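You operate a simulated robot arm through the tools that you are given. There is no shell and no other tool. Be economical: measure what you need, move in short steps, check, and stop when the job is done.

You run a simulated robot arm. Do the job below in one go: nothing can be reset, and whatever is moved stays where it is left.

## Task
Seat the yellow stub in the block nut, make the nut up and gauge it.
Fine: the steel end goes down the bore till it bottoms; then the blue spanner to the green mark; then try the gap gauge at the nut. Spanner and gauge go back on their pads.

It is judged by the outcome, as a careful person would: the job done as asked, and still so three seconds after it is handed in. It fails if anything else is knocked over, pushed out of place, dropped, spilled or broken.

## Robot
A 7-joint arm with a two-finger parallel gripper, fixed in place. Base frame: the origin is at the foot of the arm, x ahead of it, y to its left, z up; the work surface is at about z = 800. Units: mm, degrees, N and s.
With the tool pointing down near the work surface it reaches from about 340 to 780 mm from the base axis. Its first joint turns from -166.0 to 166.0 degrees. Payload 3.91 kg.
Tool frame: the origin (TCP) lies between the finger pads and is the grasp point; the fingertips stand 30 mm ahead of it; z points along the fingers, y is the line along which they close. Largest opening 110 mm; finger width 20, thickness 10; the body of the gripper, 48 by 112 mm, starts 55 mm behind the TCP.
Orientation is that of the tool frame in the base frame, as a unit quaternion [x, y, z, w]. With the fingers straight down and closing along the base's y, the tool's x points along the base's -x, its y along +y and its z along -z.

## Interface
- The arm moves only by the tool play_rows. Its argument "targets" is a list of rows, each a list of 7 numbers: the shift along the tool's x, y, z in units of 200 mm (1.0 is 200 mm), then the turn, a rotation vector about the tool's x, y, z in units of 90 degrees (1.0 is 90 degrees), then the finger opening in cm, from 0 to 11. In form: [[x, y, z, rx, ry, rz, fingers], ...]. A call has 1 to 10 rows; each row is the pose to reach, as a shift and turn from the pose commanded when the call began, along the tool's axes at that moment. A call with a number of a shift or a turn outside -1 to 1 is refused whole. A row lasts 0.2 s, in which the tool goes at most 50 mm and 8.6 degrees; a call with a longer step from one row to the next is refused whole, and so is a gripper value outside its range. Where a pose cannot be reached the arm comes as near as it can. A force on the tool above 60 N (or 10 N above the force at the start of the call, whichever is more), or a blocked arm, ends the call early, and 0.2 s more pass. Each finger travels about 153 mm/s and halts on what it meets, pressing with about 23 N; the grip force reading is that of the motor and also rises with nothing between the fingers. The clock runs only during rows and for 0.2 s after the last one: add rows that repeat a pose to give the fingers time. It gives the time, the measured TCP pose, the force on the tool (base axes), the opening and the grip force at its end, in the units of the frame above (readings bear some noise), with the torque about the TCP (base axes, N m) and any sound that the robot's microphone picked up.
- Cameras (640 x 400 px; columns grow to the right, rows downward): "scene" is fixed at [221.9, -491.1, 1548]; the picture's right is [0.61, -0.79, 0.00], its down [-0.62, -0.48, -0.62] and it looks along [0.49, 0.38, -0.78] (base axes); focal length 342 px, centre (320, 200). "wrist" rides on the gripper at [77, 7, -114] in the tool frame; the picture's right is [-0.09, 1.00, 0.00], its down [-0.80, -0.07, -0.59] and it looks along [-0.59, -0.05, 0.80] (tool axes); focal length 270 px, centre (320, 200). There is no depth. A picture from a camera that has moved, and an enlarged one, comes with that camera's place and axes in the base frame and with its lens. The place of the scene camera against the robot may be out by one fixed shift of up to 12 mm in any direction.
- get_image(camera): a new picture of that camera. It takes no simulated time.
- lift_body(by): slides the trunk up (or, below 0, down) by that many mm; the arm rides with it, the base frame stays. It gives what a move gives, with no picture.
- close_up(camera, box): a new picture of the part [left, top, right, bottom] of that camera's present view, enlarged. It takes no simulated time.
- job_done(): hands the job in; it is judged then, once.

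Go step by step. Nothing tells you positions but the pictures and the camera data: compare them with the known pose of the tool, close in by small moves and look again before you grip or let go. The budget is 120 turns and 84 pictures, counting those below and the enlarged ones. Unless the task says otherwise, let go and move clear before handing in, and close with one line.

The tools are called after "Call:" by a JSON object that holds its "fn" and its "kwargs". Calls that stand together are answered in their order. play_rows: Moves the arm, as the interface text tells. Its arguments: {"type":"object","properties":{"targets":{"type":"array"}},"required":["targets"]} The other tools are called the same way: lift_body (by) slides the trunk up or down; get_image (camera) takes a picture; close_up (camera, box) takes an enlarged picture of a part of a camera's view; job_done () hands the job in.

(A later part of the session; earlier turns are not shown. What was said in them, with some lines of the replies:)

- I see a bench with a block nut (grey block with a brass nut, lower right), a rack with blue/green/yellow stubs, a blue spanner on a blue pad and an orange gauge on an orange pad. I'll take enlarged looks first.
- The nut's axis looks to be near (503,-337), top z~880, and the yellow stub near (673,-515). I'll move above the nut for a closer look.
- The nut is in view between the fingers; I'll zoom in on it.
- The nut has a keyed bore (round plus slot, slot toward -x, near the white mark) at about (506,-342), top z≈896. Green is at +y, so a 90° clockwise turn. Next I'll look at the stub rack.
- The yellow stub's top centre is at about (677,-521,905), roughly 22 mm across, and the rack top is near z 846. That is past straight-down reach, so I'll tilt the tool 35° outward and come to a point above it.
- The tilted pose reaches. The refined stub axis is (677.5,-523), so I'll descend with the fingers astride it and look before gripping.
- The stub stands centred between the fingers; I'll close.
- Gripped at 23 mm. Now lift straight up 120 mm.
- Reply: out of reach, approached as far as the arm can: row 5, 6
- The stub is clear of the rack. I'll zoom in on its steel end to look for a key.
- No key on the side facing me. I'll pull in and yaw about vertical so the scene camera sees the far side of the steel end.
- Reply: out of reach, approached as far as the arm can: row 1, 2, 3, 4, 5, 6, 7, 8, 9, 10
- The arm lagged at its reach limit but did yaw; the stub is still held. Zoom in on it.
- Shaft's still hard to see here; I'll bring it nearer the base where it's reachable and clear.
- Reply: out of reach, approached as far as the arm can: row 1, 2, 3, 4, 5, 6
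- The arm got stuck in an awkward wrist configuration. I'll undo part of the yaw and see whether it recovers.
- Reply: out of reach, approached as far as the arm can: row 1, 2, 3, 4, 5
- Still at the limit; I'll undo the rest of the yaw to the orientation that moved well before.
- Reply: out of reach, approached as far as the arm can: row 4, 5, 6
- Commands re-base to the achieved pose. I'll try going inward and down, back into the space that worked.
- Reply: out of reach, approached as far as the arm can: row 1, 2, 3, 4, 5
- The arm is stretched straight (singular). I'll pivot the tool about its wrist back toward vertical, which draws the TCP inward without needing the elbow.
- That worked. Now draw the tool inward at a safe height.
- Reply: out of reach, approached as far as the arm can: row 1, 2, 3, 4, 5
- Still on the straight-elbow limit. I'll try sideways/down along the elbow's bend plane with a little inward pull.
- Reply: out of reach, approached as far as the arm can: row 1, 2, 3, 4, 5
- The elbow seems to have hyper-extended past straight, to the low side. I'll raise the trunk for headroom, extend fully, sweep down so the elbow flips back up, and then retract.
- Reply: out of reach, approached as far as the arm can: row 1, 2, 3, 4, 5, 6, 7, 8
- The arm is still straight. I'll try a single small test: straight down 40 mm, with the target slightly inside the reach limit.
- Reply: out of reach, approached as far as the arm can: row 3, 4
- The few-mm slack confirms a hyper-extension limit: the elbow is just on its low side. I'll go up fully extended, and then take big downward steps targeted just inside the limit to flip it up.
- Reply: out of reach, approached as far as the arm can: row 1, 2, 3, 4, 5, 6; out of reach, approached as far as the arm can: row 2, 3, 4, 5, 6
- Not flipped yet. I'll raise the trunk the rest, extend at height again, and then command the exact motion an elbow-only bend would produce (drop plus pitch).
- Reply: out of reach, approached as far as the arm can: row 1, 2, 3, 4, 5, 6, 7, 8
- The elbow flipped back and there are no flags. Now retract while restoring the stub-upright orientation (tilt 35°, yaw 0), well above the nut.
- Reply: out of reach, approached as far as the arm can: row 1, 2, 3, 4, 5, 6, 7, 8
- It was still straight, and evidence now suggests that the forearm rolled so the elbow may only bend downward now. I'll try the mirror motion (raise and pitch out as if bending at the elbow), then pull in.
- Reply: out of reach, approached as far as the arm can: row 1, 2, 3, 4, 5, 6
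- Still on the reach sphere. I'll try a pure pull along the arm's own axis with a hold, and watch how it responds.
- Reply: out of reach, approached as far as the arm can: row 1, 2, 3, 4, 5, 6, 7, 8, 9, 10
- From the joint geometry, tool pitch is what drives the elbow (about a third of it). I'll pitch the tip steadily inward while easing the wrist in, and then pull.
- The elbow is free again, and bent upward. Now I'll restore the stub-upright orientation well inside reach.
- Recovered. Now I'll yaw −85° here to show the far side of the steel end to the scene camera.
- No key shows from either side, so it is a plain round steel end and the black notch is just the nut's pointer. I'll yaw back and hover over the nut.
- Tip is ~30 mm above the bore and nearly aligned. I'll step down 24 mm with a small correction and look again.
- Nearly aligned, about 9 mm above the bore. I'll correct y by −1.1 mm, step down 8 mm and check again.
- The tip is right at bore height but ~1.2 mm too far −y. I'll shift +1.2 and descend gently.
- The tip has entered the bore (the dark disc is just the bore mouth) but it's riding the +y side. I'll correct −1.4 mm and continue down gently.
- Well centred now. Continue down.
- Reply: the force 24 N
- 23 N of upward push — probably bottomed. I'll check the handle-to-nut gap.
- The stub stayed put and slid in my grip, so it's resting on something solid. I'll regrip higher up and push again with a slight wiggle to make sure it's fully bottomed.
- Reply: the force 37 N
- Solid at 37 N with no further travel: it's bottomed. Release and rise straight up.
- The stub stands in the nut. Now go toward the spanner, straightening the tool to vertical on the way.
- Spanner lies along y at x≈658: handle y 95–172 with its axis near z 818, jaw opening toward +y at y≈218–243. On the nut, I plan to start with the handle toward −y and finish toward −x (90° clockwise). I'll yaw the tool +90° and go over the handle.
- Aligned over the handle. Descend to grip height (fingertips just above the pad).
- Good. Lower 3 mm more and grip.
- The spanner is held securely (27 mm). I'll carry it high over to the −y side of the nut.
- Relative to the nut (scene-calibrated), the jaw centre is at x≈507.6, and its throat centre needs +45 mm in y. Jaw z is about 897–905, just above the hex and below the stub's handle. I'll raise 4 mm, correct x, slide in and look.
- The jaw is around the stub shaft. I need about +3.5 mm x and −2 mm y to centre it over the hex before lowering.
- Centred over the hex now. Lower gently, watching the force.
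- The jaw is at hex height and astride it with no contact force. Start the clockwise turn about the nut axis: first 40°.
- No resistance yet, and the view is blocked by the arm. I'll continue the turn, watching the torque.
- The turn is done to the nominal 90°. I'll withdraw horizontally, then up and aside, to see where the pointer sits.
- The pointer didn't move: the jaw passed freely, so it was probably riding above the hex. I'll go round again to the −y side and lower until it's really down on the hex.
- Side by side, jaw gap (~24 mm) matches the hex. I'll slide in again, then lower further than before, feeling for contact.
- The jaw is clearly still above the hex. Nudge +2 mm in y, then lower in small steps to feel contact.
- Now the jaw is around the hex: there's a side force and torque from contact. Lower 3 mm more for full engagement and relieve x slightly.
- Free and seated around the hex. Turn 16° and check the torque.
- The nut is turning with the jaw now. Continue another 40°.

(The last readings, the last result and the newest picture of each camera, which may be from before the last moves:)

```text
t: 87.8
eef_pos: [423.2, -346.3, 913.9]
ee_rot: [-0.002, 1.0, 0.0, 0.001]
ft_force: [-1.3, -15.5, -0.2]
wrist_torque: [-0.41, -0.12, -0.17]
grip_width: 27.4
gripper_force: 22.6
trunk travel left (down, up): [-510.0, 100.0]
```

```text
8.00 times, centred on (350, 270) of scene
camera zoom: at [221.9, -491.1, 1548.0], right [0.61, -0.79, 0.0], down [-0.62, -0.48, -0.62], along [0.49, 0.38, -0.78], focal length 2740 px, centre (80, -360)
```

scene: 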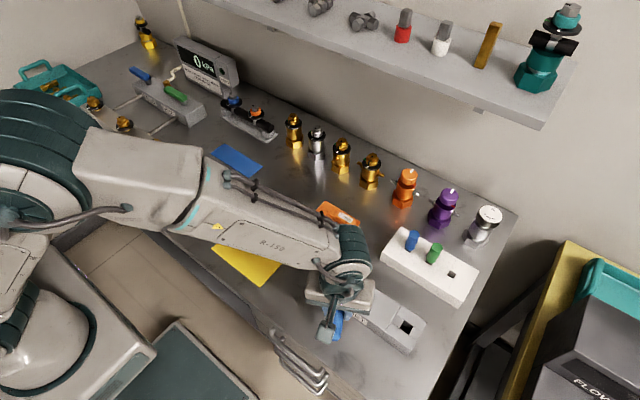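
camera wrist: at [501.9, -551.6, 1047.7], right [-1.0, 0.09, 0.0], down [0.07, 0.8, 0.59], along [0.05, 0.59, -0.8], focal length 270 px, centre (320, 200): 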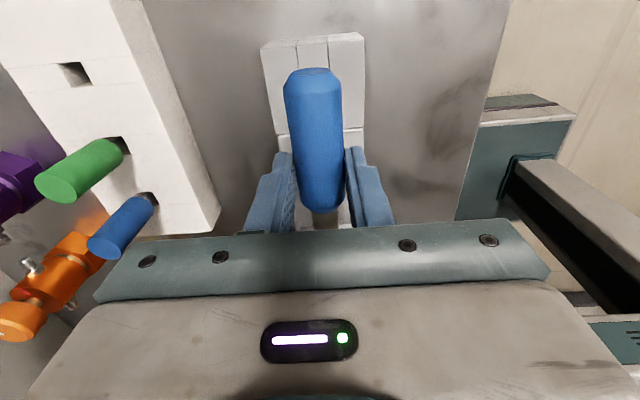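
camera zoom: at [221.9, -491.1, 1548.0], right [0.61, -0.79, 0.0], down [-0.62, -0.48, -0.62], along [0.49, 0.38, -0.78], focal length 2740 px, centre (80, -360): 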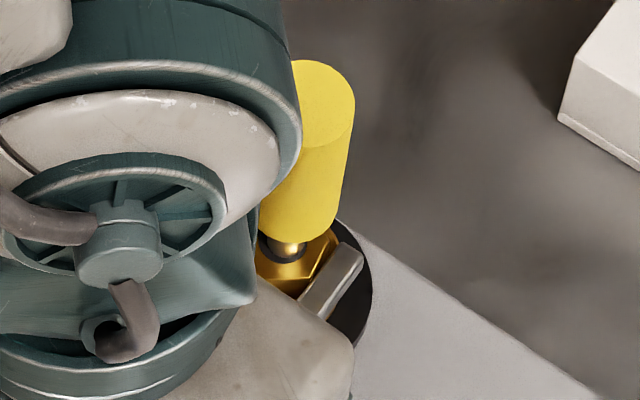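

The nut's been driven to about 90°, with resistance of 15 N. Withdraw and look at the pointer.

Call:
{"fn": "play_rows", "kwargs": {"targets": [[0.0, -0.01, 0, 0, 0, 0, 2], [0.12, -0.008, 0, 0, 0, 0, 2], [0.28, -0.005, 0, 0, 0, 0, 2], [0.32, 0.1, -0.2, 0, 0, 0, 2], [0.32, 0.3, -0.35, 0, 0, 0, 2], [0.32, 0.5, -0.5, 0, 0, 0, 2], [0.32, 0.7, -0.5, 0, 0, 0, 2]]}}

Call:
{"fn": "close_up", "kwargs": {"camera": "scene", "box": [325, 255, 375, 305]}}

```text
t: 89.5
eef_pos: [359.8, -201.0, 1015.8]
ee_rot: [-0.003, 1.0, -0.001, 0.0]
ft_force: [-0.2, 0.3, -1.1]
wrist_torque: [-0.02, 0.01, 0.0]
grip_width: 27.2
gripper_force: 23.2
trunk travel left (down, up): [-510.0, 100.0]
```

```text
8.00 times, centred on (350, 280) of scene
camera zoom: at [221.9, -491.1, 1548.0], right [0.61, -0.79, 0.0], down [-0.62, -0.48, -0.62], along [0.49, 0.38, -0.78], focal length 2740 px, centre (80, -440)
```

zoom: 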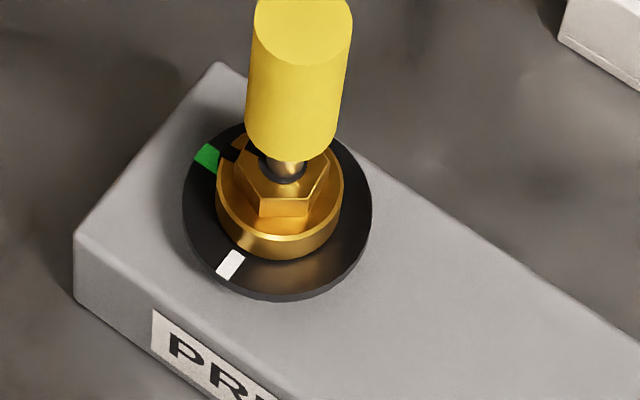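

The pointer is now by the green mark. Zoom tighter to judge the alignment.

Call:
{"fn": "close_up", "kwargs": {"camera": "scene", "box": [337, 268, 359, 290]}}

```text
16.00 times, centred on (348, 279) of scene
camera zoom: at [221.9, -491.1, 1548.0], right [0.61, -0.79, 0.0], down [-0.62, -0.48, -0.62], along [0.49, 0.38, -0.78], focal length 5481 px, centre (-128, -1064)
```

zoom: 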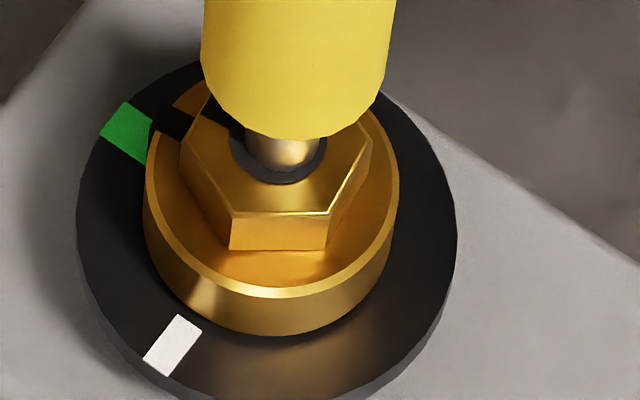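

The pointer lines up with the green mark. Now take the spanner back to its pad (grip pose was 658.1, 145.8, 836.9, yaw +90°).

Call:
{"fn": "play_rows", "kwargs": {"targets": [[0, 0.1, -0.05, 0, 0, -0.095, 2], [-0.05, 0.2, -0.1, 0, 0, -0.19, 2], [-0.15, 0.3, -0.1, 0, 0, -0.285, 2], [-0.25, 0.4, -0.1, 0, 0, -0.38, 2], [-0.35, 0.5, -0.1, 0, 0, -0.475, 2], [-0.45, 0.6, -0.1, 0, 0, -0.57, 2], [-0.55, 0.7, -0.1, 0, 0, -0.665, 2], [-0.65, 0.8, -0.1, 0, 0, -0.76, 2], [-0.8, 0.9, -0.1, 0, 0, -0.855, 2], [-0.95, 1.0, -0.1, 0, 0, -0.95, 2]]}}

```text
t: 91.7
eef_pos: [549.4, -2.0, 1033.8]
ee_rot: [-0.682, 0.732, 0.0, -0.001]
ft_force: [0.0, -0.5, -1.6]
wrist_torque: [-0.04, 0.03, -0.02]
grip_width: 27.1
gripper_force: 23.0
trunk travel left (down, up): [-510.0, 100.0]
```

Call:
{"fn": "play_rows", "kwargs": {"targets": [[-0.16, -0.1, 0, 0, 0, -0.0456, 2], [-0.32, -0.2, 0, 0, 0, -0.0456, 2], [-0.48, -0.3, 0, 0, 0, -0.0456, 2], [-0.64, -0.4, 0, 0, 0, -0.0456, 2], [-0.776, -0.489, 0.15, 0, 0, -0.0456, 2], [-0.776, -0.489, 0.35, 0, 0, -0.0456, 2], [-0.776, -0.489, 0.55, 0, 0, -0.0456, 2], [-0.776, -0.489, 0.75, 0, 0, -0.0456, 2], [-0.776, -0.489, 0.75, 0, 0, -0.0456, 2]]}}

Call:
{"fn": "get_image", "kwargs": {"camera": "wrist"}}

Call:
{"fn": "close_up", "kwargs": {"camera": "scene", "box": [190, 120, 280, 190]}}

```text
t: 93.7
eef_pos: [656.0, 143.2, 884.1]
ee_rot: [-0.706, 0.708, -0.002, 0.0]
ft_force: [0.4, 0.3, -2.1]
wrist_torque: [-0.05, -0.03, 0.0]
grip_width: 27.4
gripper_force: 23.1
trunk travel left (down, up): [-510.0, 100.0]
```

```text
14 pictures are left
camera wrist: at [648.6, 66.6, 998.5], right [-1.0, 0.09, 0.0], down [0.07, 0.8, 0.59], along [0.05, 0.59, -0.8], focal length 270 px, centre (320, 200)
```

wrist: 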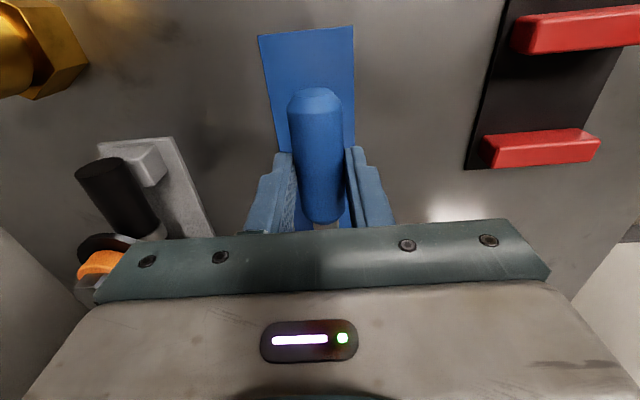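

```text
5.71 times, centred on (235, 155) of scene
camera zoom: at [221.9, -491.1, 1548.0], right [0.61, -0.79, 0.0], down [-0.62, -0.48, -0.62], along [0.49, 0.38, -0.78], focal length 1957 px, centre (806, 457)
```

zoom: 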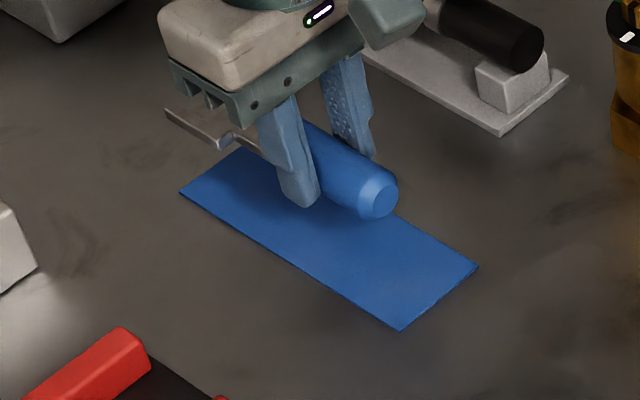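

Above the pad, aligned. Lower to the pad, release, rise.

Call:
{"fn": "play_rows", "kwargs": {"targets": [[-0.0125, -0.01, 0.08, 0, 0, 0, 2], [-0.0125, -0.01, 0.16, 0, 0, 0, 2], [-0.0125, -0.01, 0.2, 0, 0, 0, 2], [-0.0125, -0.01, 0.22, 0, 0, 0, 2], [-0.0125, -0.01, 0.232, 0, 0, 0, 2], [-0.0125, -0.01, 0.232, 0, 0, 0, 2]]}}

```text
t: 95.0
eef_pos: [658.7, 147.7, 838.4]
ee_rot: [-0.706, 0.709, -0.001, -0.001]
ft_force: [-0.3, 0.2, -1.6]
wrist_torque: [-0.03, -0.03, 0.0]
grip_width: 27.3
gripper_force: 23.5
trunk travel left (down, up): [-510.0, 100.0]
```

Call:
{"fn": "play_rows", "kwargs": {"targets": [[0, 0, 0.01, 0, 0, 0, 2], [0, 0, 0.01, 0, 0, 0, 3.2], [0, 0, 0.01, 0, 0, 0, 5], [0, 0, 0.01, 0, 0, 0, 5], [0, 0, -0.15, 0, 0, 0, 5], [0, 0, -0.4, 0, 0, 0, 5], [0, 0, -0.6, 0, 0, 0, 5]]}}

Call:
{"fn": "get_image", "kwargs": {"camera": "wrist"}}

```text
t: 96.7
eef_pos: [656.9, 146.0, 960.1]
ee_rot: [-0.707, 0.707, -0.001, 0.001]
ft_force: [-0.5, 0.5, -0.8]
wrist_torque: [0.0, 0.05, 0.03]
grip_width: 50.0
gripper_force: 0.1
trunk travel left (down, up): [-510.0, 100.0]
```

```text
12 pictures are left
camera wrist: at [649.6, 69.8, 1075.1], right [-1.0, 0.09, 0.0], down [0.07, 0.8, 0.59], along [0.05, 0.59, -0.8], focal length 270 px, centre (320, 200)
```

wrist: 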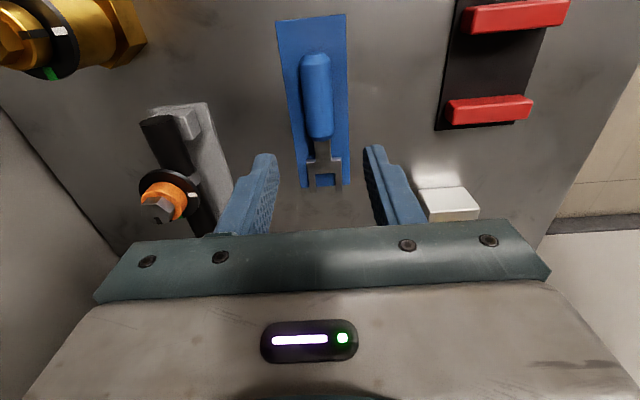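

Spanner is back on its pad. Next go over to the orange gap gauge (around 674, −237) for a look.

Call:
{"fn": "play_rows", "kwargs": {"targets": [[0.2, 0, 0, 0, 0, 0, 5], [0.42, 0, 0, 0, 0, 0, 5], [0.65, -0.02, 0, 0, 0, 0, 5], [0.87, -0.04, 0, 0, 0, 0, 5], [1.0, -0.06, 0, 0, 0, 0, 5]]}}

Call:
{"fn": "play_rows", "kwargs": {"targets": [[0.2, 0, 0, 0, 0, 0, 5], [0.42, 0, 0, 0, 0, 0, 5], [0.65, -0.01, 0, 0, 0, 0, 5], [0.87, -0.01, 0, 0, 0, 0, 5], [0.95, -0.01, 0, 0, 0, 0, 5]]}}

Call:
{"fn": "close_up", "kwargs": {"camera": "wrist", "box": [220, 0, 420, 220]}}

```text
t: 97.8
eef_pos: [668.1, -54.0, 958.8]
ee_rot: [0.707, -0.707, 0.001, 0.001]
ft_force: [0.5, -0.4, -0.7]
wrist_torque: [0.0, -0.01, 0.0]
grip_width: 50.2
gripper_force: 0.1
trunk travel left (down, up): [-510.0, 100.0]
```

```text
t: 99.0
eef_pos: [668.4, -242.8, 960.4]
ee_rot: [-0.707, 0.707, 0.0, 0.0]
ft_force: [0.0, 0.5, -0.6]
wrist_torque: [0.04, -0.01, 0.05]
grip_width: 49.9
gripper_force: 0.0
trunk travel left (down, up): [-510.0, 100.0]
```

```text
1.82 times, centred on (320, 110) of wrist
camera zoom: at [662.9, -318.4, 1076.0], right [-1.0, 0.09, 0.0], down [0.07, 0.8, 0.59], along [0.05, 0.59, -0.8], focal length 491 px, centre (320, 364)
```

zoom: 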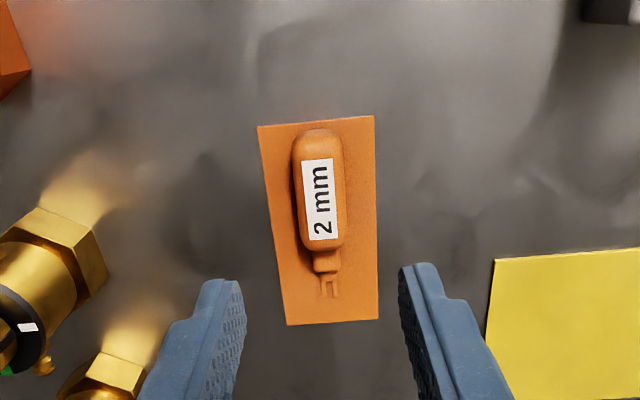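

The gauge has its handle centred near (670.5, −237) along y, with a thin forked tip toward +y (tip near y≈−170). Descend, grip and lift.

Call:
{"fn": "play_rows", "kwargs": {"targets": [[-0.034, -0.0105, 0.2, 0, 0, 0, 5], [-0.034, -0.0105, 0.4, 0, 0, 0, 5], [-0.034, -0.0105, 0.57, 0, 0, 0, 5], [-0.034, -0.0105, 0.625, 0, 0, 0, 5], [-0.034, -0.0105, 0.625, 0, 0, 0, 5]]}}

Call:
{"fn": "get_image", "kwargs": {"camera": "wrist"}}

```text
t: 100.2
eef_pos: [676.7, -239.3, 831.8]
ee_rot: [-0.706, 0.708, -0.001, 0.0]
ft_force: [0.7, 0.1, -0.5]
wrist_torque: [0.02, -0.02, 0.01]
grip_width: 50.0
gripper_force: 0.1
trunk travel left (down, up): [-510.0, 100.0]
```

```text
10 pictures are left
camera wrist: at [669.2, -314.9, 947.7], right [-1.0, 0.09, 0.0], down [0.07, 0.8, 0.59], along [0.05, 0.59, -0.8], focal length 270 px, centre (320, 200)
```

wrist: 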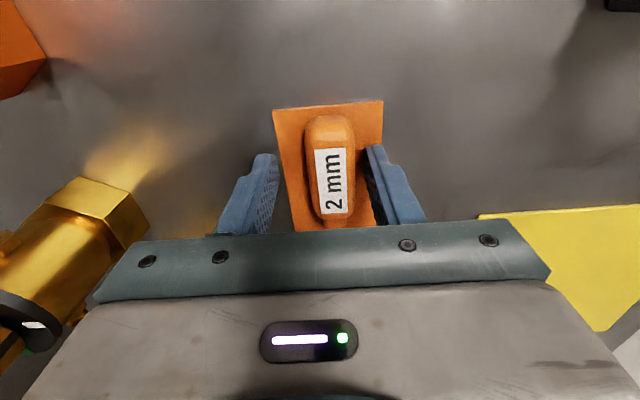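

The gripper is ~7 mm too far +x; shift over, raise 2.5 mm, then close.

Call:
{"fn": "play_rows", "kwargs": {"targets": [[0, 0, -0.0125, 0, 0, 0, 5], [0, 0.035, -0.0125, 0, 0, 0, 5], [0, 0.035, -0.0125, 0, 0, 0, 5]]}}

Call:
{"fn": "play_rows", "kwargs": {"targets": [[0, 0, 0, 0, 0, 0, 3.5], [0, 0, 0, 0, 0, 0, 2.5], [0, 0, 0, 0, 0, 0, 1.2], [0, 0, 0, 0, 0, 0, 1], [0, 0, 0, 0, 0, 0, 1]]}}

```text
t: 101.0
eef_pos: [667.9, -238.2, 834.3]
ee_rot: [0.708, -0.707, 0.001, 0.0]
ft_force: [-0.4, 0.0, -1.8]
wrist_torque: [-0.01, 0.01, -0.02]
grip_width: 50.1
gripper_force: 0.0
trunk travel left (down, up): [-510.0, 100.0]
```

```text
t: 102.2
eef_pos: [668.8, -238.3, 835.3]
ee_rot: [-0.706, 0.708, -0.002, 0.0]
ft_force: [0.1, -0.3, 0.6]
wrist_torque: [-0.01, -0.01, -0.02]
grip_width: 25.2
gripper_force: 22.8
trunk travel left (down, up): [-510.0, 100.0]
```

Gauge gripped (25 mm). Lift and swing round to the −x side of the nut, high above the stub.

Call:
{"fn": "play_rows", "kwargs": {"targets": [[0, 0, -0.15, 0, 0, 0, 1], [0, 0, -0.4, 0, 0, 0, 1], [0, 0, -0.65, 0, 0, 0, 1], [0, 0, -0.88, 0, 0, 0, 1]]}}

Call:
{"fn": "play_rows", "kwargs": {"targets": [[0, 0.1, 0, 0, 0, 0.095, 1], [0, 0.2, 0, 0, 0, 0.19, 1], [0, 0.3, 0, 0, 0, 0.285, 1], [0, 0.4, 0, 0, 0, 0.38, 1], [0, 0.5, 0, 0, 0, 0.475, 1], [0, 0.6, 0, 0, 0, 0.57, 1], [0, 0.7, 0, 0, 0, 0.665, 1], [0, 0.8, 0, 0, 0, 0.76, 1], [0, 0.9, 0, 0, 0, 0.855, 1], [0, 1.0, 0, 0, 0, 0.95, 1]]}}

```text
t: 103.2
eef_pos: [668.1, -235.0, 1013.0]
ee_rot: [0.707, -0.707, 0.0, 0.0]
ft_force: [-0.4, -0.1, 0.1]
wrist_torque: [0.01, 0.0, 0.04]
grip_width: 25.1
gripper_force: 22.8
trunk travel left (down, up): [-510.0, 100.0]
```

```text
t: 105.5
eef_pos: [466.8, -234.6, 1012.6]
ee_rot: [-0.038, 0.999, 0.0, 0.0]
ft_force: [-0.4, 0.3, -0.5]
wrist_torque: [0.01, 0.0, 0.02]
grip_width: 25.3
gripper_force: 23.3
trunk travel left (down, up): [-510.0, 100.0]
```

Call:
{"fn": "play_rows", "kwargs": {"targets": [[0.2, -0.05, 0, 0, 0, 0.02, 1], [0.35, -0.2, 0, 0, 0, 0.049, 1], [0.35, -0.4, 0, 0, 0, 0.049, 1], [0.35, -0.5215, 0, 0, 0, 0.049, 1], [0.35, -0.5215, 0.2, 0, 0, 0.049, 1], [0.35, -0.5215, 0.4, 0, 0, 0.049, 1], [0.35, -0.5215, 0.5, 0, 0, 0.049, 1], [0.35, -0.5215, 0.5, 0, 0, 0.049, 1]]}}

Call:
{"fn": "close_up", "kwargs": {"camera": "scene", "box": [310, 255, 370, 305]}}

```text
t: 107.2
eef_pos: [406.8, -346.3, 911.4]
ee_rot: [-0.001, 1.0, -0.001, 0.001]
ft_force: [-1.0, -0.1, -0.7]
wrist_torque: [0.0, 0.02, 0.02]
grip_width: 25.0
gripper_force: 23.6
trunk travel left (down, up): [-510.0, 100.0]
```

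```text
8.00 times, centred on (340, 280) of scene
camera zoom: at [221.9, -491.1, 1548.0], right [0.61, -0.79, 0.0], down [-0.62, -0.48, -0.62], along [0.49, 0.38, -0.78], focal length 2740 px, centre (160, -440)
```

zoom: 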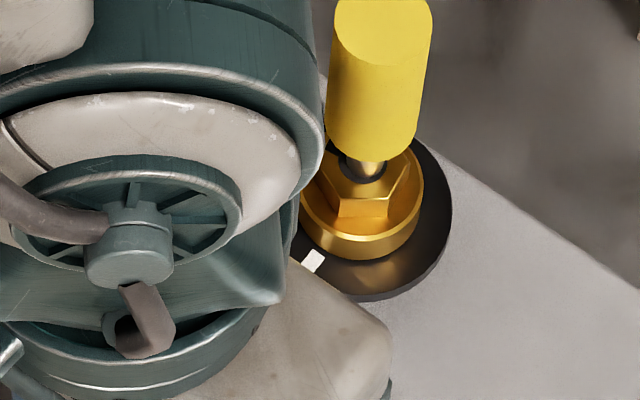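

The blade is hidden from the scene camera, so I'll work by feel: move the tip over the dial ring, and lower in small steps until it touches.

Call:
{"fn": "play_rows", "kwargs": {"targets": [[-0.05, 0.01, 0, 0, 0, 0, 1], [-0.05, 0.01, 0.025, 0, 0, 0, 1], [-0.05, 0.01, 0.045, 0, 0, 0, 1]]}}

Call:
{"fn": "play_rows", "kwargs": {"targets": [[0, 0, 0.008, 0, 0, 0, 1], [0, 0, 0.015, 0, 0, 0, 1]]}}

Call:
{"fn": "play_rows", "kwargs": {"targets": [[0, 0, 0.006, 0, 0, 0, 1], [0, 0, 0.0125, 0, 0, 0, 1]]}}

```text
t: 108.0
eef_pos: [416.3, -344.4, 904.0]
ee_rot: [0.0, 1.0, 0.0, 0.0]
ft_force: [0.8, -0.7, -0.6]
wrist_torque: [-0.01, 0.01, 0.03]
grip_width: 25.5
gripper_force: 22.7
trunk travel left (down, up): [-510.0, 100.0]
```

```text
t: 108.7
eef_pos: [415.8, -344.7, 899.2]
ee_rot: [0.0, 1.0, -0.001, 0.0]
ft_force: [0.8, 0.4, -0.5]
wrist_torque: [-0.02, 0.02, 0.0]
grip_width: 24.7
gripper_force: 22.8
trunk travel left (down, up): [-510.0, 100.0]
```

```text
t: 109.2
eef_pos: [415.8, -343.6, 897.3]
ee_rot: [0.0, 1.0, -0.001, 0.001]
ft_force: [0.7, 0.7, -1.2]
wrist_torque: [-0.01, 0.02, -0.02]
grip_width: 25.3
gripper_force: 23.2
trunk travel left (down, up): [-510.0, 100.0]
```

Call:
{"fn": "play_rows", "kwargs": {"targets": [[0, 0, 0.005, 0, 0, 0, 1], [0, 0, 0.01, 0, 0, 0, 1]]}}

Call:
{"fn": "play_rows", "kwargs": {"targets": [[0, 0, 0.005, 0, 0, 0, 1], [0, 0, 0.01, 0, 0, 0, 1]]}}

Call:
{"fn": "play_rows", "kwargs": {"targets": [[0, 0, 0.005, 0, 0, 0, 1], [0, 0, 0.01, 0, 0, 0, 1]]}}

```text
t: 109.8
eef_pos: [414.9, -343.5, 893.8]
ee_rot: [0.001, 1.0, 0.0, 0.001]
ft_force: [0.2, 0.1, -0.9]
wrist_torque: [0.01, -0.01, 0.0]
grip_width: 25.1
gripper_force: 23.1
trunk travel left (down, up): [-510.0, 100.0]
```

```text
t: 110.5
eef_pos: [414.2, -345.3, 891.7]
ee_rot: [0.0, 1.0, -0.001, 0.001]
ft_force: [-0.1, 0.9, 0.0]
wrist_torque: [0.01, -0.01, -0.04]
grip_width: 25.1
gripper_force: 22.8
trunk travel left (down, up): [-510.0, 100.0]
```

```text
t: 111.0
eef_pos: [415.0, -344.2, 890.5]
ee_rot: [0.0, 1.0, 0.0, 0.001]
ft_force: [-0.2, -0.2, -1.0]
wrist_torque: [-0.01, -0.02, 0.01]
grip_width: 24.9
gripper_force: 23.1
trunk travel left (down, up): [-510.0, 100.0]
```

Call:
{"fn": "play_rows", "kwargs": {"targets": [[0, 0, 0.005, 0, 0, 0, 1], [0, 0, 0.01, 0, 0, 0, 1]]}}

Call:
{"fn": "play_rows", "kwargs": {"targets": [[0, 0, 0.005, 0, 0, 0, 1], [0, 0, 0.01, 0, 0, 0, 1]]}}

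Call:
{"fn": "get_image", "kwargs": {"camera": "wrist"}}

```text
t: 111.7
eef_pos: [415.5, -344.2, 888.6]
ee_rot: [0.0, 1.0, -0.001, 0.0]
ft_force: [0.1, -0.4, -1.5]
wrist_torque: [0.0, 0.02, 0.01]
grip_width: 25.4
gripper_force: 23.0
trunk travel left (down, up): [-510.0, 100.0]
```

```text
t: 112.2
eef_pos: [416.5, -344.4, 887.1]
ee_rot: [-0.001, 1.0, -0.001, 0.002]
ft_force: [-0.8, 0.3, -1.0]
wrist_torque: [-0.02, 0.0, -0.01]
grip_width: 25.2
gripper_force: 22.6
trunk travel left (down, up): [-510.0, 100.0]
```

```text
8 pictures are left
camera wrist: at [338.0, -337.5, 1001.6], right [0.09, 1.0, 0.0], down [0.8, -0.07, 0.6], along [0.59, -0.05, -0.8], focal length 270 px, centre (320, 200)
```

wrist: 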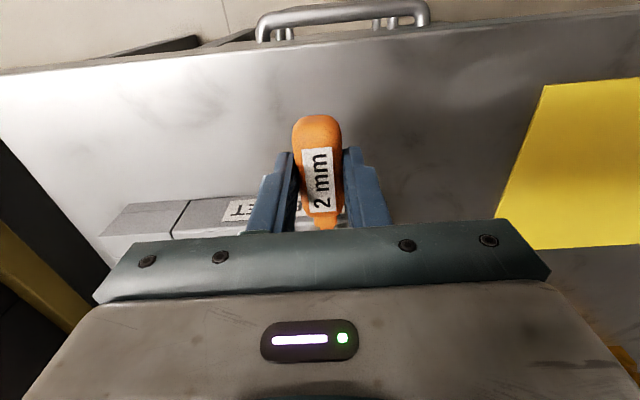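

Still no contact; the handle is clear in front of the block. Keep lowering in small steps.

Call:
{"fn": "play_rows", "kwargs": {"targets": [[0, 0, 0.005, 0, 0, 0, 1], [0, 0, 0.0125, 0, 0, 0, 1]]}}

Call:
{"fn": "play_rows", "kwargs": {"targets": [[0, 0, 0.005, 0, 0, 0, 1], [0, 0, 0.0125, 0, 0, 0, 1]]}}

Call:
{"fn": "play_rows", "kwargs": {"targets": [[0, 0, 0.005, 0, 0, 0, 1], [0, 0, 0.0125, 0, 0, 0, 1]]}}

```text
t: 112.8
eef_pos: [414.9, -344.2, 884.8]
ee_rot: [-0.001, 1.0, -0.001, 0.001]
ft_force: [-0.3, -0.1, -1.4]
wrist_torque: [0.0, -0.01, -0.01]
grip_width: 25.3
gripper_force: 23.1
trunk travel left (down, up): [-510.0, 100.0]
```

```text
t: 113.5
eef_pos: [414.8, -344.5, 882.0]
ee_rot: [-0.001, 1.0, -0.001, 0.0]
ft_force: [0.2, -0.4, -0.7]
wrist_torque: [0.02, -0.01, 0.0]
grip_width: 25.1
gripper_force: 22.9
trunk travel left (down, up): [-510.0, 100.0]
```

```text
t: 114.0
eef_pos: [414.1, -345.1, 879.1]
ee_rot: [0.0, 1.0, -0.001, 0.0]
ft_force: [0.9, 0.6, -1.0]
wrist_torque: [0.0, 0.02, 0.02]
grip_width: 25.2
gripper_force: 22.6
trunk travel left (down, up): [-510.0, 100.0]
```

No contact: the tip is likely just short of the dial. Raise 10 mm, move 6 mm forward and feel downward again.

Call:
{"fn": "play_rows", "kwargs": {"targets": [[0, 0, -0.05, 0, 0, 0, 1], [-0.03, 0, -0.05, 0, 0, 0, 1], [-0.03, 0, -0.05, 0, 0, 0, 1]]}}

Call:
{"fn": "play_rows", "kwargs": {"targets": [[0, 0, 0.005, 0, 0, 0, 1], [0, 0, 0.0125, 0, 0, 0, 1]]}}

Call:
{"fn": "play_rows", "kwargs": {"targets": [[0, 0, 0.005, 0, 0, 0, 1], [0, 0, 0.0125, 0, 0, 0, 1]]}}

Call:
{"fn": "play_rows", "kwargs": {"targets": [[0, 0, 0.005, 0, 0, 0, 1], [0, 0, 0.0125, 0, 0, 0, 1]]}}

Call:
{"fn": "play_rows", "kwargs": {"targets": [[0, 0, 0.005, 0, 0, 0, 1], [0, 0, 0.0125, 0, 0, 0, 1]]}}

```text
t: 114.8
eef_pos: [419.1, -344.8, 889.7]
ee_rot: [0.001, 1.0, 0.001, 0.0]
ft_force: [-20.8, 0.0, 1.6]
wrist_torque: [0.0, 0.49, -0.05]
grip_width: 25.6
gripper_force: 23.6
trunk travel left (down, up): [-510.0, 100.0]
```

```text
t: 115.5
eef_pos: [426.6, -342.2, 885.5]
ee_rot: [-0.004, 1.0, -0.001, 0.003]
ft_force: [0.5, 0.8, -1.4]
wrist_torque: [0.01, 0.03, 0.0]
grip_width: 25.4
gripper_force: 22.7
trunk travel left (down, up): [-510.0, 100.0]
```

```text
t: 116.0
eef_pos: [421.1, -344.5, 885.0]
ee_rot: [0.0, 1.0, -0.001, 0.001]
ft_force: [0.1, 0.3, -0.6]
wrist_torque: [0.06, 0.01, 0.02]
grip_width: 25.3
gripper_force: 22.4
trunk travel left (down, up): [-510.0, 100.0]
```

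```text
t: 116.7
eef_pos: [421.0, -344.5, 881.1]
ee_rot: [0.0, 1.0, -0.002, 0.0]
ft_force: [0.4, -0.3, -1.2]
wrist_torque: [0.0, -0.01, -0.02]
grip_width: 25.1
gripper_force: 23.3
trunk travel left (down, up): [-510.0, 100.0]
```

```text
t: 117.2
eef_pos: [421.6, -344.5, 879.3]
ee_rot: [-0.001, 1.0, 0.0, 0.001]
ft_force: [0.5, 0.2, -1.4]
wrist_torque: [-0.01, -0.03, 0.01]
grip_width: 25.2
gripper_force: 22.5
trunk travel left (down, up): [-510.0, 100.0]
```

I felt something at the tip (21 N, level 23.5 mm below TCP) and then it came free. I'll check that the gauge is still straight in the grip.

Call:
{"fn": "get_image", "kwargs": {"camera": "wrist"}}

Call:
{"fn": "close_up", "kwargs": {"camera": "scene", "box": [310, 255, 370, 305]}}

```text
7 pictures are left
camera wrist: at [344.2, -337.4, 994.0], right [0.09, 1.0, 0.0], down [0.8, -0.07, 0.6], along [0.59, -0.05, -0.8], focal length 270 px, centre (320, 200)
```

wrist: 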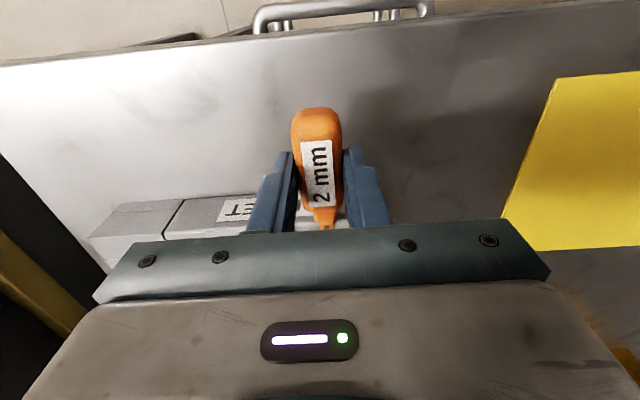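

```text
8.00 times, centred on (340, 280) of scene
camera zoom: at [221.9, -491.1, 1548.0], right [0.61, -0.79, 0.0], down [-0.62, -0.48, -0.62], along [0.49, 0.38, -0.78], focal length 2740 px, centre (160, -440)
```

zoom: 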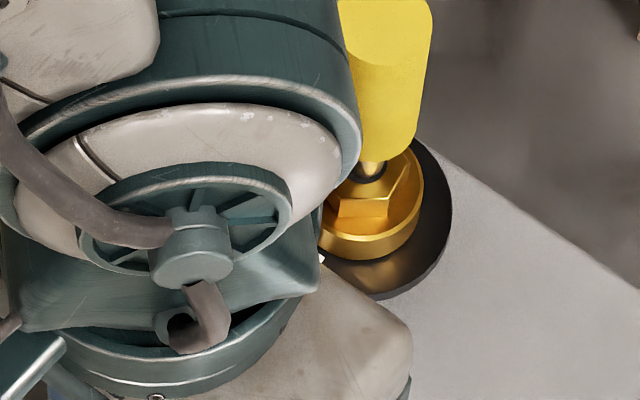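

The gauge slid back a few mm in the grip after touching the dial rim. I'll come in from the −y side instead, where the scene camera can see the tip. First go up and around.

Call:
{"fn": "play_rows", "kwargs": {"targets": [[0.1, 0, 0, 0, 0, 0, 1], [0.1, 0, -0.2, 0, 0, -0.08, 1], [0.1, -0.05, -0.42, 0, 0, -0.17, 1], [0.1, -0.15, -0.6, 0, 0, -0.265, 1], [0.1, -0.3, -0.65, 0, 0, -0.36, 1], [0.1, -0.45, -0.65, 0, 0, -0.455, 1], [0, -0.58, -0.65, 0, 0, -0.55, 1], [-0.15, -0.62, -0.65, 0, 0, -0.645, 1], [-0.3, -0.62, -0.65, 0, 0, -0.74, 1], [-0.42, -0.62, -0.65, 0, 0, -0.835, 1]]}}

```text
t: 119.5
eef_pos: [505.2, -469.5, 1011.3]
ee_rot: [-0.611, 0.792, 0.0, 0.001]
ft_force: [-0.2, 0.7, -1.3]
wrist_torque: [-0.03, -0.02, -0.04]
grip_width: 25.0
gripper_force: 23.2
trunk travel left (down, up): [-510.0, 100.0]
```

Call:
{"fn": "play_rows", "kwargs": {"targets": [[-0.04, 0.008, 0, 0, 0, -0.082, 1], [-0.083, 0.017, 0.1, 0, 0, -0.163, 1], [-0.083, 0.017, 0.3, 0, 0, -0.163, 1], [-0.083, 0.017, 0.53, 0, 0, -0.163, 1], [-0.083, 0.017, 0.53, 0, 0, -0.163, 1]]}}

Call:
{"fn": "close_up", "kwargs": {"camera": "scene", "box": [335, 260, 375, 300]}}

```text
t: 120.7
eef_pos: [507.4, -452.7, 903.9]
ee_rot: [-0.706, 0.708, -0.001, 0.0]
ft_force: [0.1, -0.1, 0.3]
wrist_torque: [-0.02, -0.02, -0.02]
grip_width: 25.5
gripper_force: 22.9
trunk travel left (down, up): [-510.0, 100.0]
```

```text
10.00 times, centred on (355, 280) of scene
camera zoom: at [221.9, -491.1, 1548.0], right [0.61, -0.79, 0.0], down [-0.62, -0.48, -0.62], along [0.49, 0.38, -0.78], focal length 3425 px, centre (-30, -600)
```

zoom: 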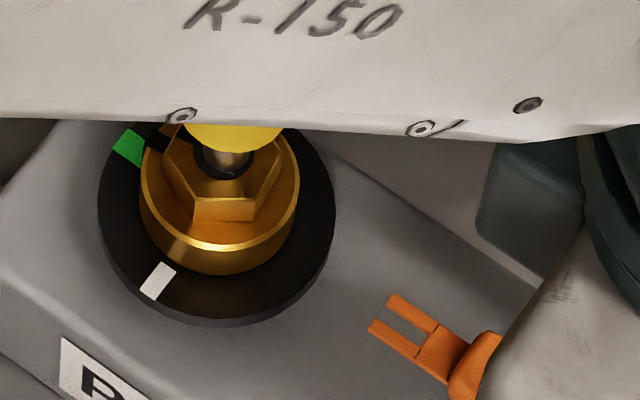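

The forked tip is clearly visible now, ~43 mm from the nut axis on the −y side. Move it over the dial ring and feel down.

Call:
{"fn": "play_rows", "kwargs": {"targets": [[-0.06, -0.0125, 0, 0, 0, 0, 1], [-0.115, -0.0125, 0, 0, 0, 0, 1], [-0.115, -0.0125, 0.025, 0, 0, 0, 1]]}}

Call:
{"fn": "play_rows", "kwargs": {"targets": [[0, 0, 0.006, 0, 0, 0, 1], [0, 0, 0.0125, 0, 0, 0, 1]]}}

Call:
{"fn": "play_rows", "kwargs": {"targets": [[0, 0, 0.006, 0, 0, 0, 1], [0, 0, 0.0125, 0, 0, 0, 1]]}}

Call:
{"fn": "play_rows", "kwargs": {"targets": [[0, 0, 0.006, 0, 0, 0, 1], [0, 0, 0.0125, 0, 0, 0, 1]]}}

```text
t: 121.5
eef_pos: [509.7, -427.3, 899.1]
ee_rot: [-0.706, 0.708, -0.001, 0.0]
ft_force: [-0.6, 0.2, -0.3]
wrist_torque: [-0.02, -0.01, -0.01]
grip_width: 25.2
gripper_force: 22.7
trunk travel left (down, up): [-510.0, 100.0]
```

```text
t: 122.0
eef_pos: [509.8, -428.0, 896.3]
ee_rot: [-0.707, 0.707, -0.001, 0.0]
ft_force: [0.1, 0.3, 1.1]
wrist_torque: [0.1, 0.0, 0.0]
grip_width: 25.0
gripper_force: 23.2
trunk travel left (down, up): [-510.0, 100.0]
```

```text
t: 122.7
eef_pos: [508.4, -428.5, 894.9]
ee_rot: [-0.707, 0.707, -0.002, 0.001]
ft_force: [2.3, 2.5, 9.4]
wrist_torque: [0.71, -0.06, -0.09]
grip_width: 25.6
gripper_force: 23.3
trunk travel left (down, up): [-510.0, 100.0]
```

```text
t: 123.2
eef_pos: [507.7, -429.0, 891.7]
ee_rot: [-0.705, 0.709, -0.002, 0.0]
ft_force: [3.5, -2.5, 10.4]
wrist_torque: [0.61, -0.12, -0.25]
grip_width: 25.5
gripper_force: 22.9
trunk travel left (down, up): [-510.0, 100.0]
```

Contact with the dial at TCP z≈896; I pressed slightly past. Ease up until just touching.

Call:
{"fn": "play_rows", "kwargs": {"targets": [[0, 0, -0.006, 0, 0, 0, 1], [0, 0, -0.0075, 0, 0, 0, 1]]}}

Call:
{"fn": "close_up", "kwargs": {"camera": "scene", "box": [335, 265, 370, 300]}}

```text
t: 123.8
eef_pos: [507.1, -429.3, 891.8]
ee_rot: [-0.706, 0.708, 0.001, -0.001]
ft_force: [-0.3, 0.4, -0.8]
wrist_torque: [0.02, 0.03, 0.01]
grip_width: 25.3
gripper_force: 22.5
trunk travel left (down, up): [-510.0, 100.0]
```

```text
11.43 times, centred on (352, 282) of scene
camera zoom: at [221.9, -491.1, 1548.0], right [0.61, -0.79, 0.0], down [-0.62, -0.48, -0.62], along [0.49, 0.38, -0.78], focal length 3915 px, centre (-51, -743)
```

zoom: 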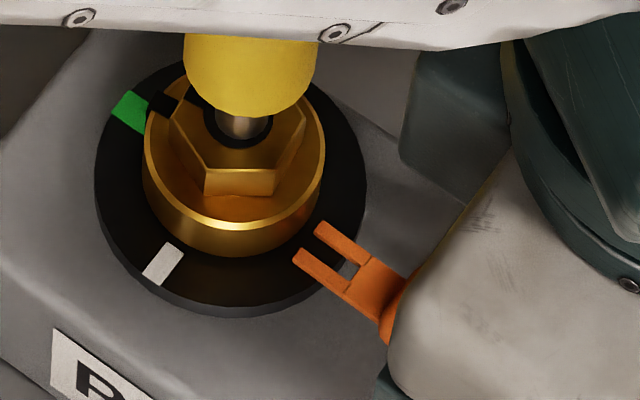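

The fork tip sits on the dial ring right at the skirt edge, centred. Now push it gently toward the gap under the nut.

Call:
{"fn": "play_rows", "kwargs": {"targets": [[-0.005, 0, 0, 0, 0, 0, 1], [-0.0125, 0, 0, 0, 0, 0, 1]]}}

Call:
{"fn": "play_rows", "kwargs": {"targets": [[-0.005, 0, 0, 0, 0, 0, 1], [-0.0125, 0, 0, 0, 0, 0, 1]]}}

```text
t: 124.5
eef_pos: [510.3, -426.4, 892.1]
ee_rot: [-0.706, 0.708, 0.001, 0.0]
ft_force: [-0.7, -1.2, -1.5]
wrist_torque: [-0.09, -0.01, 0.04]
grip_width: 25.2
gripper_force: 23.0
trunk travel left (down, up): [-510.0, 100.0]
```

```text
t: 125.0
eef_pos: [508.6, -425.3, 892.3]
ee_rot: [-0.705, 0.709, -0.003, -0.001]
ft_force: [2.9, -12.3, -1.4]
wrist_torque: [-0.42, -0.06, -0.22]
grip_width: 25.1
gripper_force: 23.1
trunk travel left (down, up): [-510.0, 100.0]
```

It meets the skirt with 12 N. Back off slightly, rest the tip lightly on the dial, and try once more so that it's truly at gap level.

Call:
{"fn": "play_rows", "kwargs": {"targets": [[0.0175, 0, 0, 0, 0, 0, 1], [0.0175, 0, 0.006, 0, 0, 0, 1]]}}

Call:
{"fn": "play_rows", "kwargs": {"targets": [[-0.01, 0, 0, 0, 0, 0, 1], [-0.0175, 0, 0, 0, 0, 0, 1], [-0.0225, 0, 0, 0, 0, 0, 1]]}}

Call:
{"fn": "close_up", "kwargs": {"camera": "scene", "box": [337, 267, 367, 297]}}

```text
t: 125.7
eef_pos: [508.0, -425.3, 891.0]
ee_rot: [-0.706, 0.708, -0.001, 0.0]
ft_force: [-0.4, -6.9, 6.2]
wrist_torque: [0.2, 0.03, -0.02]
grip_width: 25.3
gripper_force: 23.4
trunk travel left (down, up): [-510.0, 100.0]
```

```text
t: 126.5
eef_pos: [508.5, -425.0, 890.6]
ee_rot: [-0.705, 0.709, -0.002, 0.0]
ft_force: [3.1, -22.6, 10.0]
wrist_torque: [-0.03, -0.1, -0.3]
grip_width: 25.4
gripper_force: 23.5
trunk travel left (down, up): [-510.0, 100.0]
```

```text
13.33 times, centred on (352, 282) of scene
camera zoom: at [221.9, -491.1, 1548.0], right [0.61, -0.79, 0.0], down [-0.62, -0.48, -0.62], along [0.49, 0.38, -0.78], focal length 4567 px, centre (-107, -893)
```

zoom: 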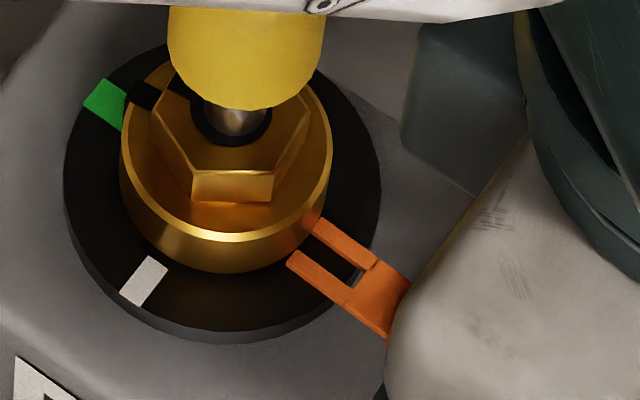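

The gauge tip meets the foot of the nut at dial level and doesn't enter: a no-go, and the pointer is still on green. Back off and take the gauge to its pad.

Call:
{"fn": "play_rows", "kwargs": {"targets": [[0.06, 0, -0.01, 0, 0, 0, 1], [0.15, 0, -0.03, 0, 0, 0, 1], [0.15, 0, -0.25, 0, 0, 0, 1], [0.15, 0, -0.48, 0, 0, 0, 1], [0.15, 0, -0.62, 0, 0, 0, 1]]}}

Call:
{"fn": "play_rows", "kwargs": {"targets": [[-0.1, -0.15, 0, 0, 0, 0, 1], [-0.2, -0.35, 0, 0, 0, 0, 1], [-0.35, -0.53, 0, 0, 0, 0, 1], [-0.5, -0.7, 0, 0, 0, 0, 1], [-0.7, -0.79, 0, 0, 0, 0, 1], [-0.9, -0.8, 0, 0, 0, 0, 1], [-1.0, -0.8, 0, 0, 0, 0, 1]]}}

```text
t: 127.7
eef_pos: [508.8, -453.1, 1015.1]
ee_rot: [-0.706, 0.708, 0.0, 0.0]
ft_force: [0.3, 0.7, -0.9]
wrist_torque: [0.02, -0.02, 0.01]
grip_width: 25.1
gripper_force: 23.1
trunk travel left (down, up): [-510.0, 100.0]
```

```text
t: 129.2
eef_pos: [667.0, -250.9, 1013.8]
ee_rot: [-0.706, 0.708, -0.001, 0.0]
ft_force: [-0.8, 0.3, -1.1]
wrist_torque: [-0.02, 0.02, -0.03]
grip_width: 25.0
gripper_force: 23.5
trunk travel left (down, up): [-510.0, 100.0]
```

Call:
{"fn": "play_rows", "kwargs": {"targets": [[-0.087, -0.01, 0.2, 0, 0, 0, 1], [-0.087, -0.01, 0.42, 0, 0, 0, 1], [-0.087, -0.01, 0.64, 0, 0, 0, 1], [-0.087, -0.01, 0.8, 0, 0, 0, 1], [-0.087, -0.01, 0.8, 0, 0, 0, 1]]}}

Call:
{"fn": "get_image", "kwargs": {"camera": "wrist"}}

```text
t: 130.4
eef_pos: [669.3, -234.1, 854.5]
ee_rot: [-0.706, 0.708, -0.002, 0.0]
ft_force: [0.4, 1.0, -1.2]
wrist_torque: [0.0, -0.02, 0.02]
grip_width: 25.3
gripper_force: 23.4
trunk travel left (down, up): [-510.0, 100.0]
```

```text
2 pictures are left
camera wrist: at [661.8, -311.6, 968.6], right [-1.0, 0.09, 0.0], down [0.07, 0.8, 0.59], along [0.05, 0.59, -0.8], focal length 270 px, centre (320, 200)
```

wrist: 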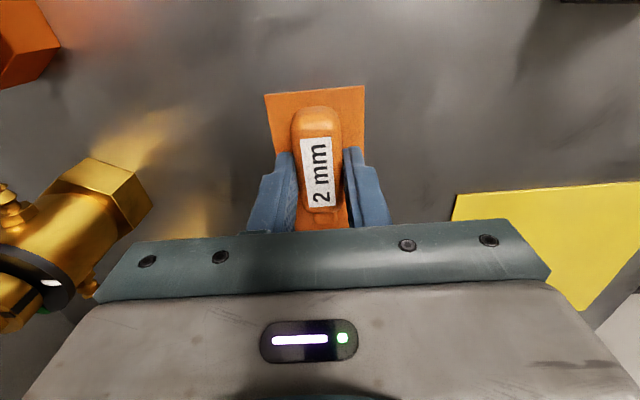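

Over the pad. Shift +2 mm, lower gently to touch.

Call:
{"fn": "play_rows", "kwargs": {"targets": [[-0.01, 0, 0.04, 0, 0, 0, 1], [-0.01, 0, 0.07, 0, 0, 0, 1], [-0.01, 0, 0.085, 0, 0, 0, 1], [-0.01, 0, 0.085, 0, 0, 0, 1]]}}

Call:
{"fn": "play_rows", "kwargs": {"targets": [[0, 0, 0.006, 0, 0, 0, 1], [0, 0, 0.0125, 0, 0, 0, 1]]}}

```text
t: 131.4
eef_pos: [669.2, -233.8, 837.7]
ee_rot: [-0.706, 0.708, -0.001, -0.001]
ft_force: [0.2, -0.5, -0.7]
wrist_torque: [0.0, 0.03, -0.01]
grip_width: 25.2
gripper_force: 22.5
trunk travel left (down, up): [-510.0, 100.0]
```

```text
t: 132.1
eef_pos: [671.2, -233.8, 835.1]
ee_rot: [-0.706, 0.708, 0.0, -0.001]
ft_force: [0.1, 0.3, -0.5]
wrist_torque: [-0.01, 0.0, 0.0]
grip_width: 25.0
gripper_force: 23.4
trunk travel left (down, up): [-510.0, 100.0]
```

Right at the original height. Release and rise clear.

Call:
{"fn": "play_rows", "kwargs": {"targets": [[0, 0, 0.004, 0, 0, 0, 1.5], [0, 0, 0.004, 0, 0, 0, 3], [0, 0, 0.004, 0, 0, 0, 5], [0, 0, 0.004, 0, 0, 0, 5], [0, 0, -0.15, 0, 0, 0, 5], [0, 0, -0.4, 0, 0, 0, 5], [0, 0, -0.62, 0, 0, 0, 5], [0.0, 0.1, -0.8, 0, 0, 0, 5]]}}

Call:
{"fn": "play_rows", "kwargs": {"targets": [[-0.2, 0.1, -0.1, 0, 0, 0, 5], [-0.4, 0.25, -0.2, 0, 0, 0, 5], [-0.6, 0.4, -0.3, 0, 0, 0, 5], [-0.8, 0.55, -0.3, 0, 0, 0, 5], [-1.0, 0.7, -0.3, 0, 0, 0, 5]]}}

Call:
{"fn": "get_image", "kwargs": {"camera": "scene"}}

```text
t: 133.8
eef_pos: [648.6, -234.3, 991.9]
ee_rot: [-0.706, 0.708, 0.0, 0.0]
ft_force: [-0.4, 0.1, 0.0]
wrist_torque: [0.0, 0.0, -0.03]
grip_width: 50.3
gripper_force: 0.0
trunk travel left (down, up): [-510.0, 100.0]
```

```text
refused: row 2 steps farther than a row can; nothing moved
```

```text
1 pictures are left
```

scene: 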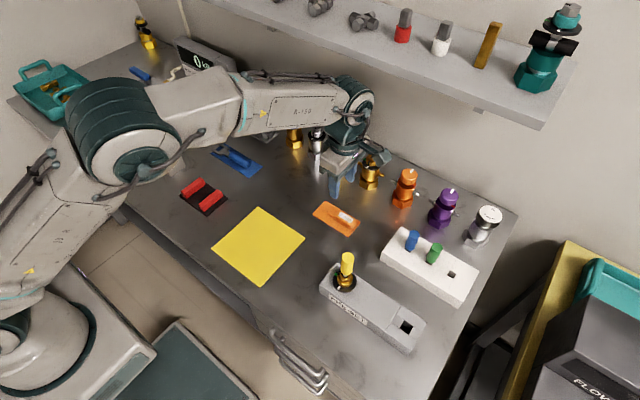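

Gauge and spanner lie on their pads, the stub stands in the nut, and the arm is clear. One last check of the pointer.

Call:
{"fn": "close_up", "kwargs": {"camera": "scene", "box": [325, 245, 375, 295]}}

```text
8.00 times, centred on (350, 270) of scene
camera zoom: at [221.9, -491.1, 1548.0], right [0.61, -0.79, 0.0], down [-0.62, -0.48, -0.62], along [0.49, 0.38, -0.78], focal length 2740 px, centre (80, -360)
```

zoom: 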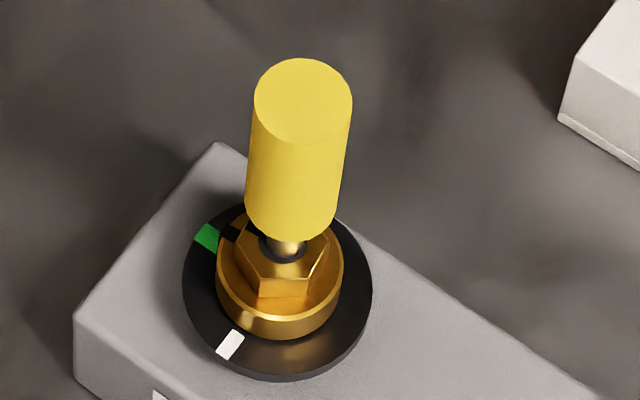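

The pointer is on green and the stub is seated, so I'm handing in.

Call:
{"fn": "job_done", "kwargs": {}}

```text
The job is handed in.
```

The yellow stub is bottomed in the block nut, the nut is turned to the green mark, and the 2 mm gap gauge did not enter at the nut; the spanner and gauge are back on their pads.
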